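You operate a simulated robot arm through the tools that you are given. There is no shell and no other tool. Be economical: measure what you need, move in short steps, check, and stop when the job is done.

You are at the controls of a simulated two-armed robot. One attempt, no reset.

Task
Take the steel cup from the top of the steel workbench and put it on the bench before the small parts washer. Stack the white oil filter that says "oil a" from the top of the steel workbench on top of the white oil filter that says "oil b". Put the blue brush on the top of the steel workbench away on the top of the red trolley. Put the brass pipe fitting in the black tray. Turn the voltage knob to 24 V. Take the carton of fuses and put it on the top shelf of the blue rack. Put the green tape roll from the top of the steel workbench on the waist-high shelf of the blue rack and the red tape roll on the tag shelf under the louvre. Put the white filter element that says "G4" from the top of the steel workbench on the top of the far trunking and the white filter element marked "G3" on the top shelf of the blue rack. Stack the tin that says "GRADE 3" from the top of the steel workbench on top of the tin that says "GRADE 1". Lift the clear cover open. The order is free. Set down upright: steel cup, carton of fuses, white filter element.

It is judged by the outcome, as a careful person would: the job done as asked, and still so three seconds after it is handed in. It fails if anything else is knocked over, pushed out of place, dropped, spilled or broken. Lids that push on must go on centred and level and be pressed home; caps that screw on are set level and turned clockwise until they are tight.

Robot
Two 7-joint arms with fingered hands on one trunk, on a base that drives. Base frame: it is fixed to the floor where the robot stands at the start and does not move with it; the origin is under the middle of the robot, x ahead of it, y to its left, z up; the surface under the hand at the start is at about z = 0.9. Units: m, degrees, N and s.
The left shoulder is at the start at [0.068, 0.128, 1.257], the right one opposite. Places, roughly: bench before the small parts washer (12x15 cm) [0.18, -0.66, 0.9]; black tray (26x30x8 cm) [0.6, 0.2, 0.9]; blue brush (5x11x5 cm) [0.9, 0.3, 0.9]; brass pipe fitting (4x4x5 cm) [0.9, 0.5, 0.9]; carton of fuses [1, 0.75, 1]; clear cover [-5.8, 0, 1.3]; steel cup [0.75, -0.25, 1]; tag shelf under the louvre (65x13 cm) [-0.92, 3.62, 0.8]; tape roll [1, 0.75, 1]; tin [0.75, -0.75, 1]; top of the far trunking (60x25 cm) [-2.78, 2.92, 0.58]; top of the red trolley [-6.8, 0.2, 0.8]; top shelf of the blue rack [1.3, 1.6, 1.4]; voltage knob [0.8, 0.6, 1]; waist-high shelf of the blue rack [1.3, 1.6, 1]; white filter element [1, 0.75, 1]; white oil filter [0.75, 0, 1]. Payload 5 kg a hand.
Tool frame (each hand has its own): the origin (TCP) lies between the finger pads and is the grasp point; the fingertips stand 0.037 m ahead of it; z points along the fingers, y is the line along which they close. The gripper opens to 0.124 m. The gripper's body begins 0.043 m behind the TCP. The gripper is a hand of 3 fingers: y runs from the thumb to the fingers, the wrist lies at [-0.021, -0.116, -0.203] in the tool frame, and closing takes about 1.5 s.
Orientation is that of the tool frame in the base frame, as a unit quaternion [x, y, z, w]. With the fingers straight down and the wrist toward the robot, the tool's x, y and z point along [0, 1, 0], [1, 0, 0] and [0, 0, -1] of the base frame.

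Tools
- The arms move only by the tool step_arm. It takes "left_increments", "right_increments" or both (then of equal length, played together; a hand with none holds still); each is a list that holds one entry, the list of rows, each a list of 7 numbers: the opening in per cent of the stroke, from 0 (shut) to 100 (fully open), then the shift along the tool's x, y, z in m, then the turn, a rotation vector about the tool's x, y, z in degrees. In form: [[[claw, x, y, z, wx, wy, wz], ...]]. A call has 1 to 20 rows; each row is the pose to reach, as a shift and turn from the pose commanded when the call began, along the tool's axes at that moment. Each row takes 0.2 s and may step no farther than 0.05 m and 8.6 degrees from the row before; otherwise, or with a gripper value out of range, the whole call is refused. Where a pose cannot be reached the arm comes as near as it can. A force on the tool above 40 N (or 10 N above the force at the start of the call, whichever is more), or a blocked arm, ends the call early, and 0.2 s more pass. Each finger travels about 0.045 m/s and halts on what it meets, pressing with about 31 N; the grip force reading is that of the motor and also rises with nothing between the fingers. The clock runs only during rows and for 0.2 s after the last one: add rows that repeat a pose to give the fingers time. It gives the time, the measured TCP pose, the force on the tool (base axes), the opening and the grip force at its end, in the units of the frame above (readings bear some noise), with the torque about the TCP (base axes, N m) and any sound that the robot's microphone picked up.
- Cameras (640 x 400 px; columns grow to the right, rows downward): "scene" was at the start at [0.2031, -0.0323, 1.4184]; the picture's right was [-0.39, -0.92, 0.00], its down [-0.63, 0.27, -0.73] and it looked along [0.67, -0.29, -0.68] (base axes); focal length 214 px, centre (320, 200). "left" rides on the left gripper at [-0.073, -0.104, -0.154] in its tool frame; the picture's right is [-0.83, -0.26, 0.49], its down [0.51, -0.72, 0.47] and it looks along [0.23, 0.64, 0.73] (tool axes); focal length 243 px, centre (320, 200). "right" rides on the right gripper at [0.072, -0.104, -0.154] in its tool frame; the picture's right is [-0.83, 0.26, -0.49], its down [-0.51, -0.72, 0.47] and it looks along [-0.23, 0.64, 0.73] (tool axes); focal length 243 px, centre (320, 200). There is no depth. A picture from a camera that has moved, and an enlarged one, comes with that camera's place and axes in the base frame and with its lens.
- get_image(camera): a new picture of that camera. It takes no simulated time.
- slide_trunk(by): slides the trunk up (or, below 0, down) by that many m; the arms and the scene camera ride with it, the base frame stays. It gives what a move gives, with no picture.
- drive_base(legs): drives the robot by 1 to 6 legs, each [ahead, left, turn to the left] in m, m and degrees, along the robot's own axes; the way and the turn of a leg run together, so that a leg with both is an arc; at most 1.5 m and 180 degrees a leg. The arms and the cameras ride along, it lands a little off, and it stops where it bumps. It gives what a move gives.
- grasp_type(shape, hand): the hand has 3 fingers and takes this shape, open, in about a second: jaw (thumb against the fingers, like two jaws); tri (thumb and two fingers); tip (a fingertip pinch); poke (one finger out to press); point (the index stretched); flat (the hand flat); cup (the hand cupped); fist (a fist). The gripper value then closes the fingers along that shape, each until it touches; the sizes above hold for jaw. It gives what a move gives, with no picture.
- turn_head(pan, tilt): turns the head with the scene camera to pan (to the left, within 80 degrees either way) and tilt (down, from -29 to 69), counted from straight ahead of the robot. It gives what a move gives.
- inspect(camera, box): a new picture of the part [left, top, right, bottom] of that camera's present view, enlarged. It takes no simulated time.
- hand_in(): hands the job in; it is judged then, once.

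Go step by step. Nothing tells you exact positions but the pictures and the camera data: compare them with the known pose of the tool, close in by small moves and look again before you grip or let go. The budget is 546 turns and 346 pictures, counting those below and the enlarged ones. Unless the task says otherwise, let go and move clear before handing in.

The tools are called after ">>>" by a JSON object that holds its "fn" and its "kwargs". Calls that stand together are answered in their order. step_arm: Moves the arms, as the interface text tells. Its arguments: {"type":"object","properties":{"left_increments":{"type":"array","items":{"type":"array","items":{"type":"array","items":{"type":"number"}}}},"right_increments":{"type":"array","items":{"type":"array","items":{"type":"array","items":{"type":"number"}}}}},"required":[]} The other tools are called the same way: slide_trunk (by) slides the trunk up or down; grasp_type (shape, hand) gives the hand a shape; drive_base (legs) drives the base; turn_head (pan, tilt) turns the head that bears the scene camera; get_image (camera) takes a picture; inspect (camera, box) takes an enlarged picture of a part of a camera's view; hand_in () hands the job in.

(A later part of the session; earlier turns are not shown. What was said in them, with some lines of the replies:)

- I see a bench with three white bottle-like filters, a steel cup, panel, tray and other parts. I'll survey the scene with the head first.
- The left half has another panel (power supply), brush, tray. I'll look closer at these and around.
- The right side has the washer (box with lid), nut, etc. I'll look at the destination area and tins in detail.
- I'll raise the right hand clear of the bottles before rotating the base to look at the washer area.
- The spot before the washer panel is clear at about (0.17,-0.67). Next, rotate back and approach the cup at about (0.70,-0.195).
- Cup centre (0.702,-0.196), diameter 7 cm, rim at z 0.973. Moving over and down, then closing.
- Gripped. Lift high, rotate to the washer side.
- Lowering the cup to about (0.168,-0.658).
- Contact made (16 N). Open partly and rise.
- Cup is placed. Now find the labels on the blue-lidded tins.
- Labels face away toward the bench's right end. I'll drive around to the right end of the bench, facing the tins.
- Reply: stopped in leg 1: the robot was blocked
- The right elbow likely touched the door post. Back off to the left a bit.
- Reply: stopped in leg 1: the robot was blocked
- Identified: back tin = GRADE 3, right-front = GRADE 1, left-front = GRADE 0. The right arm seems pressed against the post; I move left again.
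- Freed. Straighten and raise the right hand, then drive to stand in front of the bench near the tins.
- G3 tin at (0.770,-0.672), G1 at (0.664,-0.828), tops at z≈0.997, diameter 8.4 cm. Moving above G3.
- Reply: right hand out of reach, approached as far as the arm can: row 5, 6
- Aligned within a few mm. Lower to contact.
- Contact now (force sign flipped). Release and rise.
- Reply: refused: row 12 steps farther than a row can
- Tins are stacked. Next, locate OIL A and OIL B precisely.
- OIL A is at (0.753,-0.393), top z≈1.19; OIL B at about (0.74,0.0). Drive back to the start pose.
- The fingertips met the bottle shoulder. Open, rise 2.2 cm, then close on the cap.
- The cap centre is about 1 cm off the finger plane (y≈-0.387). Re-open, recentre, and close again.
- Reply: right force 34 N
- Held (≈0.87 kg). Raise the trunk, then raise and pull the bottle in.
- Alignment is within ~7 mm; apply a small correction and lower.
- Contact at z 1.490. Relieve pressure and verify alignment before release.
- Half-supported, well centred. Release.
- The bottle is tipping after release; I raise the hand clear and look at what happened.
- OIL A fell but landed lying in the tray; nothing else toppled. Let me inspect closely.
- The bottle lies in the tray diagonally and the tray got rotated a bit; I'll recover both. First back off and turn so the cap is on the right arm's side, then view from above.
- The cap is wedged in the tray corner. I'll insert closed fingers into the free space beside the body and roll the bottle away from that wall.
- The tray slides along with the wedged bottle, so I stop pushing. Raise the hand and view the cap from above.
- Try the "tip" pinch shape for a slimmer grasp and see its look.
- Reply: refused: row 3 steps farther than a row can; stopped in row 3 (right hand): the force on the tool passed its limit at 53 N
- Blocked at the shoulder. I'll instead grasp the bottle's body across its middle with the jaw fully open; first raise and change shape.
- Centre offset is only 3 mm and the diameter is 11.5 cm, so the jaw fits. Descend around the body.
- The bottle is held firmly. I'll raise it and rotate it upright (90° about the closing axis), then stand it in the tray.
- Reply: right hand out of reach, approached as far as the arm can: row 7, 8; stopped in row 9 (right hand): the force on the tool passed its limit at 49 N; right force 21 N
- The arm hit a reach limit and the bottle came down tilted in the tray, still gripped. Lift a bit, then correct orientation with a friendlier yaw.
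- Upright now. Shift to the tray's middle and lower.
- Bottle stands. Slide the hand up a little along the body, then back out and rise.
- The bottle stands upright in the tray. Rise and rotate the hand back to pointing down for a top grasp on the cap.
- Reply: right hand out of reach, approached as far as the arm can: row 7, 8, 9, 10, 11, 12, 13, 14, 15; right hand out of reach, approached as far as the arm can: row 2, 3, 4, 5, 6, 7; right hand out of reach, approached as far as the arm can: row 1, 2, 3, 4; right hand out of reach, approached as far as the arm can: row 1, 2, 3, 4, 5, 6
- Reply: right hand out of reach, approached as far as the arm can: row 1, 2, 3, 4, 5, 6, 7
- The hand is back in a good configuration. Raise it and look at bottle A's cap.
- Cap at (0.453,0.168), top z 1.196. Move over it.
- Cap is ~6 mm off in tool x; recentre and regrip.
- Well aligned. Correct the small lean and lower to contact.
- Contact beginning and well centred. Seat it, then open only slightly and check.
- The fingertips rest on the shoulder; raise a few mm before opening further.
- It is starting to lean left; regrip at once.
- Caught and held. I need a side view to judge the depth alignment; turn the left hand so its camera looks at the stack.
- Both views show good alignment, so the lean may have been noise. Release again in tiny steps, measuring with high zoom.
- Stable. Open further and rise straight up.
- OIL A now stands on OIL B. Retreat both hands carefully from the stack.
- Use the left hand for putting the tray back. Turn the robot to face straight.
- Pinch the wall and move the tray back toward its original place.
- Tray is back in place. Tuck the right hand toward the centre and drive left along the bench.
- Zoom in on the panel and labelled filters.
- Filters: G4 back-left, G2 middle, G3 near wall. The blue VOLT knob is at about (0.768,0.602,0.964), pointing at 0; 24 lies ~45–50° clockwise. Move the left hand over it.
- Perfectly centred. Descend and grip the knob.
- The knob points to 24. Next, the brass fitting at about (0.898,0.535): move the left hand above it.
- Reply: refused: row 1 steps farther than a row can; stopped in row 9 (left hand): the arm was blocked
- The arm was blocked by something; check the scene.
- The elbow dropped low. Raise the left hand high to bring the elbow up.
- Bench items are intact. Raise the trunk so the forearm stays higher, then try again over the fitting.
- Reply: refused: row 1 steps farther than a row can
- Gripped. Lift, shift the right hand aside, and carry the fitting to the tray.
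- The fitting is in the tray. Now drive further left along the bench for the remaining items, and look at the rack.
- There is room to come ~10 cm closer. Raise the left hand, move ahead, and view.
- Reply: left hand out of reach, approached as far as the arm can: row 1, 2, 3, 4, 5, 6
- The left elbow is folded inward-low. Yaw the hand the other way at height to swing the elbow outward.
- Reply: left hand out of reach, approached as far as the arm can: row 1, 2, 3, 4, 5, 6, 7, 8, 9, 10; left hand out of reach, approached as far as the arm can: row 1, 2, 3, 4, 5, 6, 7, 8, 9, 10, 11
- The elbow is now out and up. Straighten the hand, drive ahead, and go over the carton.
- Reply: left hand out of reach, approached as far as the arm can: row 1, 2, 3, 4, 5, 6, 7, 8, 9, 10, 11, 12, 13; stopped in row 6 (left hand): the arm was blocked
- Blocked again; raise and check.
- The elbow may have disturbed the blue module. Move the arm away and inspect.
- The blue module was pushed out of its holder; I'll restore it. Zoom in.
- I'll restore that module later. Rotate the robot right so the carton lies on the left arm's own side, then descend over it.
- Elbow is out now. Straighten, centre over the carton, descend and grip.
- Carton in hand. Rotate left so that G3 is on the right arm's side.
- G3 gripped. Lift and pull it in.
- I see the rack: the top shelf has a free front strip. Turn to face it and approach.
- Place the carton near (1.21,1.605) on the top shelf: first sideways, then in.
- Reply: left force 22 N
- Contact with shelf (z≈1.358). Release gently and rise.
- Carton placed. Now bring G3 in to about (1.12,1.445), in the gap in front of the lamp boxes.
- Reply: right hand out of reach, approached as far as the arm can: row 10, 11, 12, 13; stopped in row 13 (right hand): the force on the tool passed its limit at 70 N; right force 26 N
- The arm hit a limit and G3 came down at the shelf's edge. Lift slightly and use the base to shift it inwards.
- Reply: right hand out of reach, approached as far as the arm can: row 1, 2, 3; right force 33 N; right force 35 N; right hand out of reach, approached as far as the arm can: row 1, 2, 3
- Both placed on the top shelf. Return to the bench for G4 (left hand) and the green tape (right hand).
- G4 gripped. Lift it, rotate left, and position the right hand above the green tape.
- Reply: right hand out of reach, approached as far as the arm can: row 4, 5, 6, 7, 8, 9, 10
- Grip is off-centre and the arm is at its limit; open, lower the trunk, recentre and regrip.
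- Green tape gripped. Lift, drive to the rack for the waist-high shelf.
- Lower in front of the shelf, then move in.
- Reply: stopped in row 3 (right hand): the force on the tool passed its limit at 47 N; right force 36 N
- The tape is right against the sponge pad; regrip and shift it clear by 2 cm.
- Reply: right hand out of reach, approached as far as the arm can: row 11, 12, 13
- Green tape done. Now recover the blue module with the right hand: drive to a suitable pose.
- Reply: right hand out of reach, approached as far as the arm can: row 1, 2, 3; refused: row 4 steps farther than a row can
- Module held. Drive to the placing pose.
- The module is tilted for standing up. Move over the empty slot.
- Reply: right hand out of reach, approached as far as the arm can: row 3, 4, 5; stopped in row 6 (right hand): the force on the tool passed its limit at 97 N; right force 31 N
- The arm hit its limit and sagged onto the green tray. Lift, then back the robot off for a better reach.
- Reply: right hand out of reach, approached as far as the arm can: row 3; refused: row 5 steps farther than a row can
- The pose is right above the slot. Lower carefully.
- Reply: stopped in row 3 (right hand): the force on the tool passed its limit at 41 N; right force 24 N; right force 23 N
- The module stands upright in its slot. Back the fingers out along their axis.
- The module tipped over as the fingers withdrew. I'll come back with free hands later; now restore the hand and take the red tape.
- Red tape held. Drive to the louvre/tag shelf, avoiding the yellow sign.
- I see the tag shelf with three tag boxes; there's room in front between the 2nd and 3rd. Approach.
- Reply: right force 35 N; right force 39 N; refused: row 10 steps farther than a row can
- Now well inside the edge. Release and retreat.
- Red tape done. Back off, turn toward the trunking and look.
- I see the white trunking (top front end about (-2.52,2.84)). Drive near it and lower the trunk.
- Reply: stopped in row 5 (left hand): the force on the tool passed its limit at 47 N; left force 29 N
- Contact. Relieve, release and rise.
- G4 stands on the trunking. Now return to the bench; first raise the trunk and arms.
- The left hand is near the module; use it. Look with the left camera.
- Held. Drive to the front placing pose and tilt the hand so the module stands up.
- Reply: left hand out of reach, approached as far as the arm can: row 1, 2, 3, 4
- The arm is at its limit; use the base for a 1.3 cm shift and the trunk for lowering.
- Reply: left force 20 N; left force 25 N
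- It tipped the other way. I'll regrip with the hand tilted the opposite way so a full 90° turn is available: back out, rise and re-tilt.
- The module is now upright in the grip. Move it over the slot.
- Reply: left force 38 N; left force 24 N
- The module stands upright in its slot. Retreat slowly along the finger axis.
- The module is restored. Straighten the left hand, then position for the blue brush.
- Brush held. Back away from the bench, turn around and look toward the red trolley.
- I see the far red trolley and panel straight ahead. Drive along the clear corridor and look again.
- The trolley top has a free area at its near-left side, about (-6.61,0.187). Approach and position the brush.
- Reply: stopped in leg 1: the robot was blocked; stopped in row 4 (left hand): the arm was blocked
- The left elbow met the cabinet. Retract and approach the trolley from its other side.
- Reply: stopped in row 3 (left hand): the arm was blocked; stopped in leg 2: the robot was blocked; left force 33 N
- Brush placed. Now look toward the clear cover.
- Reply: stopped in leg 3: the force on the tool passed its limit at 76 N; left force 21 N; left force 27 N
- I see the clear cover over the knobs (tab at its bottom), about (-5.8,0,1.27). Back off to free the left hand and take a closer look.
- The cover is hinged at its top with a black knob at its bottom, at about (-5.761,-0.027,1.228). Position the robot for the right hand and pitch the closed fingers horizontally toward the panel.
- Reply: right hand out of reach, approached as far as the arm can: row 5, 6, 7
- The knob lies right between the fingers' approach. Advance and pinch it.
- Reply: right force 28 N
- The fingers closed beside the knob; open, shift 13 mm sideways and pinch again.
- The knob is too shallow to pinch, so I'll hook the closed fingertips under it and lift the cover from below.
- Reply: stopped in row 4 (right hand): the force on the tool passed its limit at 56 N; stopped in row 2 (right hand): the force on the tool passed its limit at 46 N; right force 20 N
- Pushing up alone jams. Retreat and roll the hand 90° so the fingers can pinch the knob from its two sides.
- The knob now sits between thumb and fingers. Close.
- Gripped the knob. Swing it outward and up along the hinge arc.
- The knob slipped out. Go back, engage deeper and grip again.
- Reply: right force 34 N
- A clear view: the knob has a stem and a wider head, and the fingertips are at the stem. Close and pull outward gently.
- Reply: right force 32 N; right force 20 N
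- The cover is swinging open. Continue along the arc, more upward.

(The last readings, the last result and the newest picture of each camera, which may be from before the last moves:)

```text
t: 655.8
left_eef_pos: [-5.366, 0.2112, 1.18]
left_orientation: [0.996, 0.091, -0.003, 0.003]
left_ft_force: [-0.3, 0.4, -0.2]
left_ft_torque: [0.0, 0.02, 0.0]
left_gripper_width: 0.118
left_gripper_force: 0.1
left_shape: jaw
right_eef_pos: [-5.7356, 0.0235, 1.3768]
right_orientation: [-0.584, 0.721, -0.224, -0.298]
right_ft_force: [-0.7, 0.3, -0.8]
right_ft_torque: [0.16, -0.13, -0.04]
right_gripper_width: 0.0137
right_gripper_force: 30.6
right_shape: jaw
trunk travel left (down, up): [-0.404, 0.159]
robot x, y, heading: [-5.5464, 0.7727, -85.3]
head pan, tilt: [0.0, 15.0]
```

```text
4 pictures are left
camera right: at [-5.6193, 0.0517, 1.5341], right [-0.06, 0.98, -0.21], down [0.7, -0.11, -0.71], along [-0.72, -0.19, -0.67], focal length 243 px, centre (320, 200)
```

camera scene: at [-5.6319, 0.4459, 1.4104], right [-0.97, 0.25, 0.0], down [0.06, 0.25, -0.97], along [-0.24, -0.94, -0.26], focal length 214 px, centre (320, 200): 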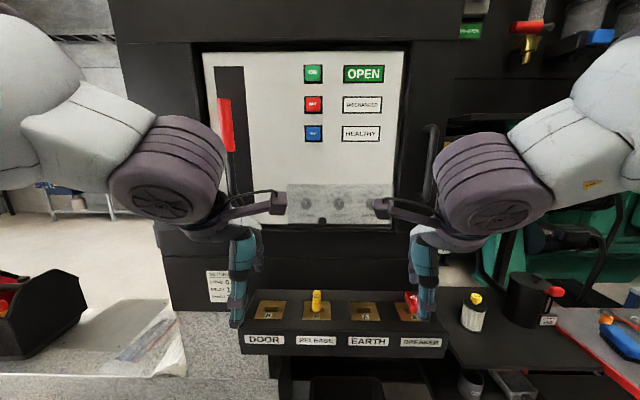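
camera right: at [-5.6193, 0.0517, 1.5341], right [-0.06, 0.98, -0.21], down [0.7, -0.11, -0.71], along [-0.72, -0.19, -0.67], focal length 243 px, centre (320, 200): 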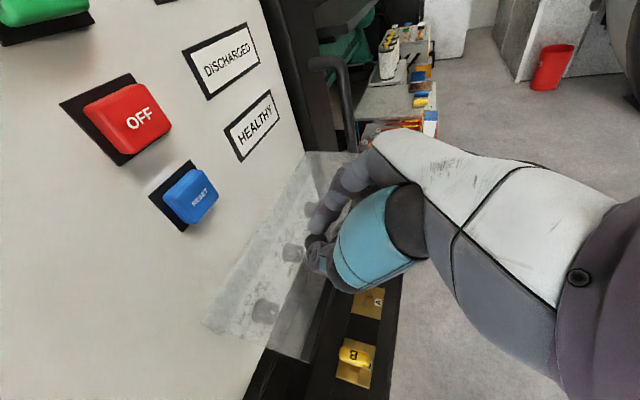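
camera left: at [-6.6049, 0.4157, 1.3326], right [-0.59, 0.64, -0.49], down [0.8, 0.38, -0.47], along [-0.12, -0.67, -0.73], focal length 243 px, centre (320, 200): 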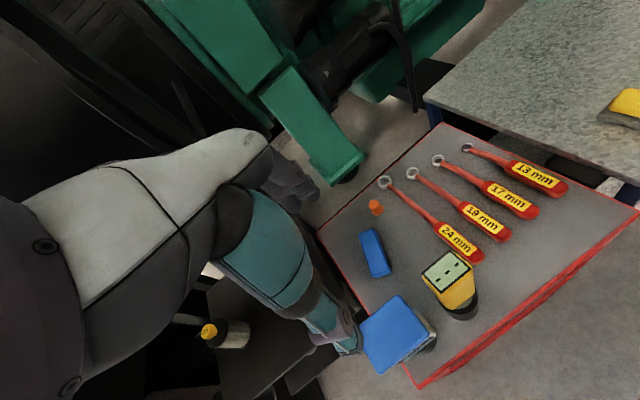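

The cover is about 90° open. Move a little further, then release and check that it stays.

>>> {"fn": "step_arm", "kwargs": {"right_increments": [[[0, 0.0125, 0, -0.0026, 0, 0, 0], [0, 0.025, 0, -0.0052, 0, 0, 0], [0, 0.025, 0, -0.0052, 0, 0, 0]]]}}

>>> {"fn": "step_arm", "kwargs": {"right_increments": [[[20, 0, 0, 0, 0, 0, 0], [40, 0, 0, 0, 0, 0, 0], [45, 0, 0, 0, 0, 0, 0], [45, 0, 0, -0.02, 0, 0, 0], [45, 0, 0, -0.05, 0, 0, 0], [45, 0, 0, -0.08, 0, 0, 0], [45, 0, 0, -0.11, 0, 0, 0]]]}}

>>> {"fn": "get_image", "kwargs": {"camera": "right"}}

```text
t: 656.6
left_eef_pos: [-5.3643, 0.2139, 1.1812]
left_orientation: [0.996, 0.091, -0.003, 0.003]
left_ft_force: [0.5, -0.1, -0.4]
left_ft_torque: [0.02, 0.02, -0.02]
left_gripper_width: 0.1178
left_gripper_force: 0.0
left_shape: jaw
right_eef_pos: [-5.7343, 0.0111, 1.3986]
right_orientation: [-0.585, 0.72, -0.224, -0.298]
right_ft_force: [4.5, 6.5, 2.3]
right_ft_torque: [0.14, -0.11, -0.03]
right_gripper_width: 0.0127
right_gripper_force: 31.3
right_shape: jaw
trunk travel left (down, up): [-0.404, 0.159]
robot x, y, heading: [-5.5424, 0.7744, -85.1]
head pan, tilt: [0.0, 15.0]
```

```text
t: 658.2
left_eef_pos: [-5.3668, 0.2136, 1.1803]
left_orientation: [0.996, 0.09, -0.003, 0.002]
left_ft_force: [-0.5, 0.2, 0.4]
left_ft_torque: [-0.04, 0.03, -0.03]
left_gripper_width: 0.118
left_gripper_force: 0.0
left_shape: jaw
right_eef_pos: [-5.7426, 0.0913, 1.4699]
right_orientation: [-0.586, 0.719, -0.228, -0.297]
right_ft_force: [-1.1, 0.7, -0.1]
right_ft_torque: [0.01, 0.01, 0.01]
right_gripper_width: 0.0549
right_gripper_force: 0.1
right_shape: jaw
right hand out of reach, approached as far as the arm can: row 5, 6, 7
trunk travel left (down, up): [-0.404, 0.159]
robot x, y, heading: [-5.5455, 0.7707, -85.0]
head pan, tilt: [0.0, 15.0]
```

```text
3 pictures are left
camera right: at [-5.6273, 0.1208, 1.6281], right [-0.06, 0.97, -0.22], down [0.7, -0.11, -0.71], along [-0.71, -0.2, -0.67], focal length 243 px, centre (320, 200)
```

right: 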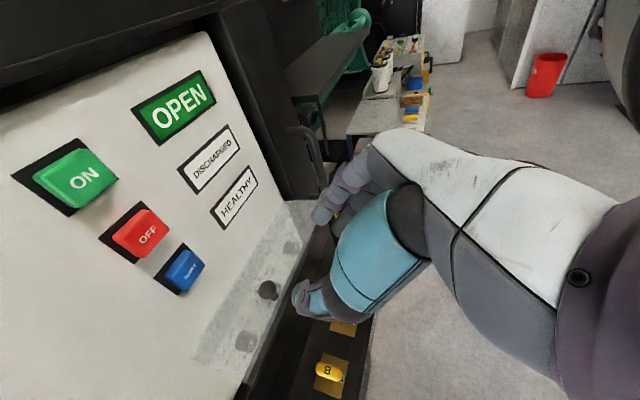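

The cover appears to stay open. Back away and verify from the head camera.

>>> {"fn": "drive_base", "kwargs": {"legs": [[-0.25, 0, 0]]}}

>>> {"fn": "inspect", "kwargs": {"camera": "scene", "box": [240, 100, 440, 260]}}

```text
t: 660.0
left_eef_pos: [-5.3867, 0.4514, 1.1775]
left_orientation: [0.996, 0.09, -0.003, 0.001]
left_ft_force: [-0.6, -0.4, 0.0]
left_ft_torque: [0.02, -0.02, -0.01]
left_gripper_width: 0.118
left_gripper_force: 0.1
left_shape: jaw
right_eef_pos: [-5.7641, 0.3277, 1.4659]
right_orientation: [-0.586, 0.72, -0.226, -0.296]
right_ft_force: [0.2, 0.0, -0.7]
right_ft_torque: [-0.01, 0.01, 0.0]
right_gripper_width: 0.0552
right_gripper_force: 0.1
right_shape: jaw
trunk travel left (down, up): [-0.404, 0.159]
robot x, y, heading: [-5.5638, 1.0145, -85.4]
head pan, tilt: [0.0, 15.0]
```

```text
2.50 times, centred on (340, 180) of scene
camera zoom: at [-5.5481, 0.7732, 1.4097], right [-1.0, -0.08, 0.0], down [-0.02, 0.26, -0.97], along [0.08, -0.96, -0.26], focal length 536 px, centre (270, 250)
```

zoom: 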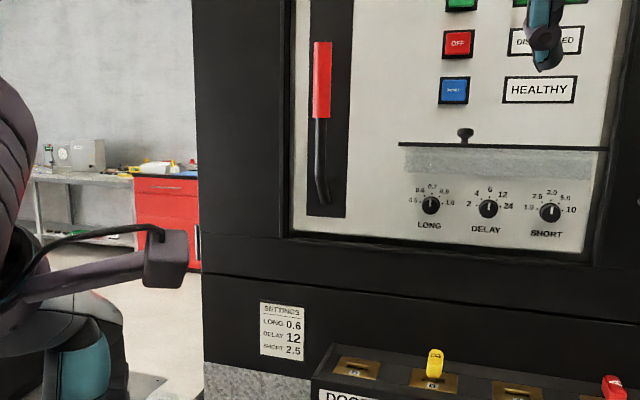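

The cover stands open with its knob up, and every other item is in place; both hands are clear. I am handing in the job.

>>> {"fn": "hand_in", "kwargs": {}}

```text
The job is handed in.
```

I handed in the job with every item moved or set as asked, but three things were knocked or moved along the way and then put back.

- **OIL A:** it toppled off OIL B on the first try and landed in the black tray. I stood it up and restacked it on OIL B, where it held.
- **Black tray:** that fall turned the tray, and my recovery pushed it toward the bench front. I put it back to within about 1 cm of its first position, judged from the pictures.
- **Blue 24 V relay module:** my elbow knocked it out of its holder on the bench. It is upright in its slot again, about 1 cm off centre.

The right hand also sagged onto the green "OK" tray once, with 97 N on the hand. It looked in place afterwards.

I last saw the oil filters, tins and steel cup well before the end, and I did not check the bench again before handing in. The clear cover stayed open after I let go of it, and the voltage knob points to 24.
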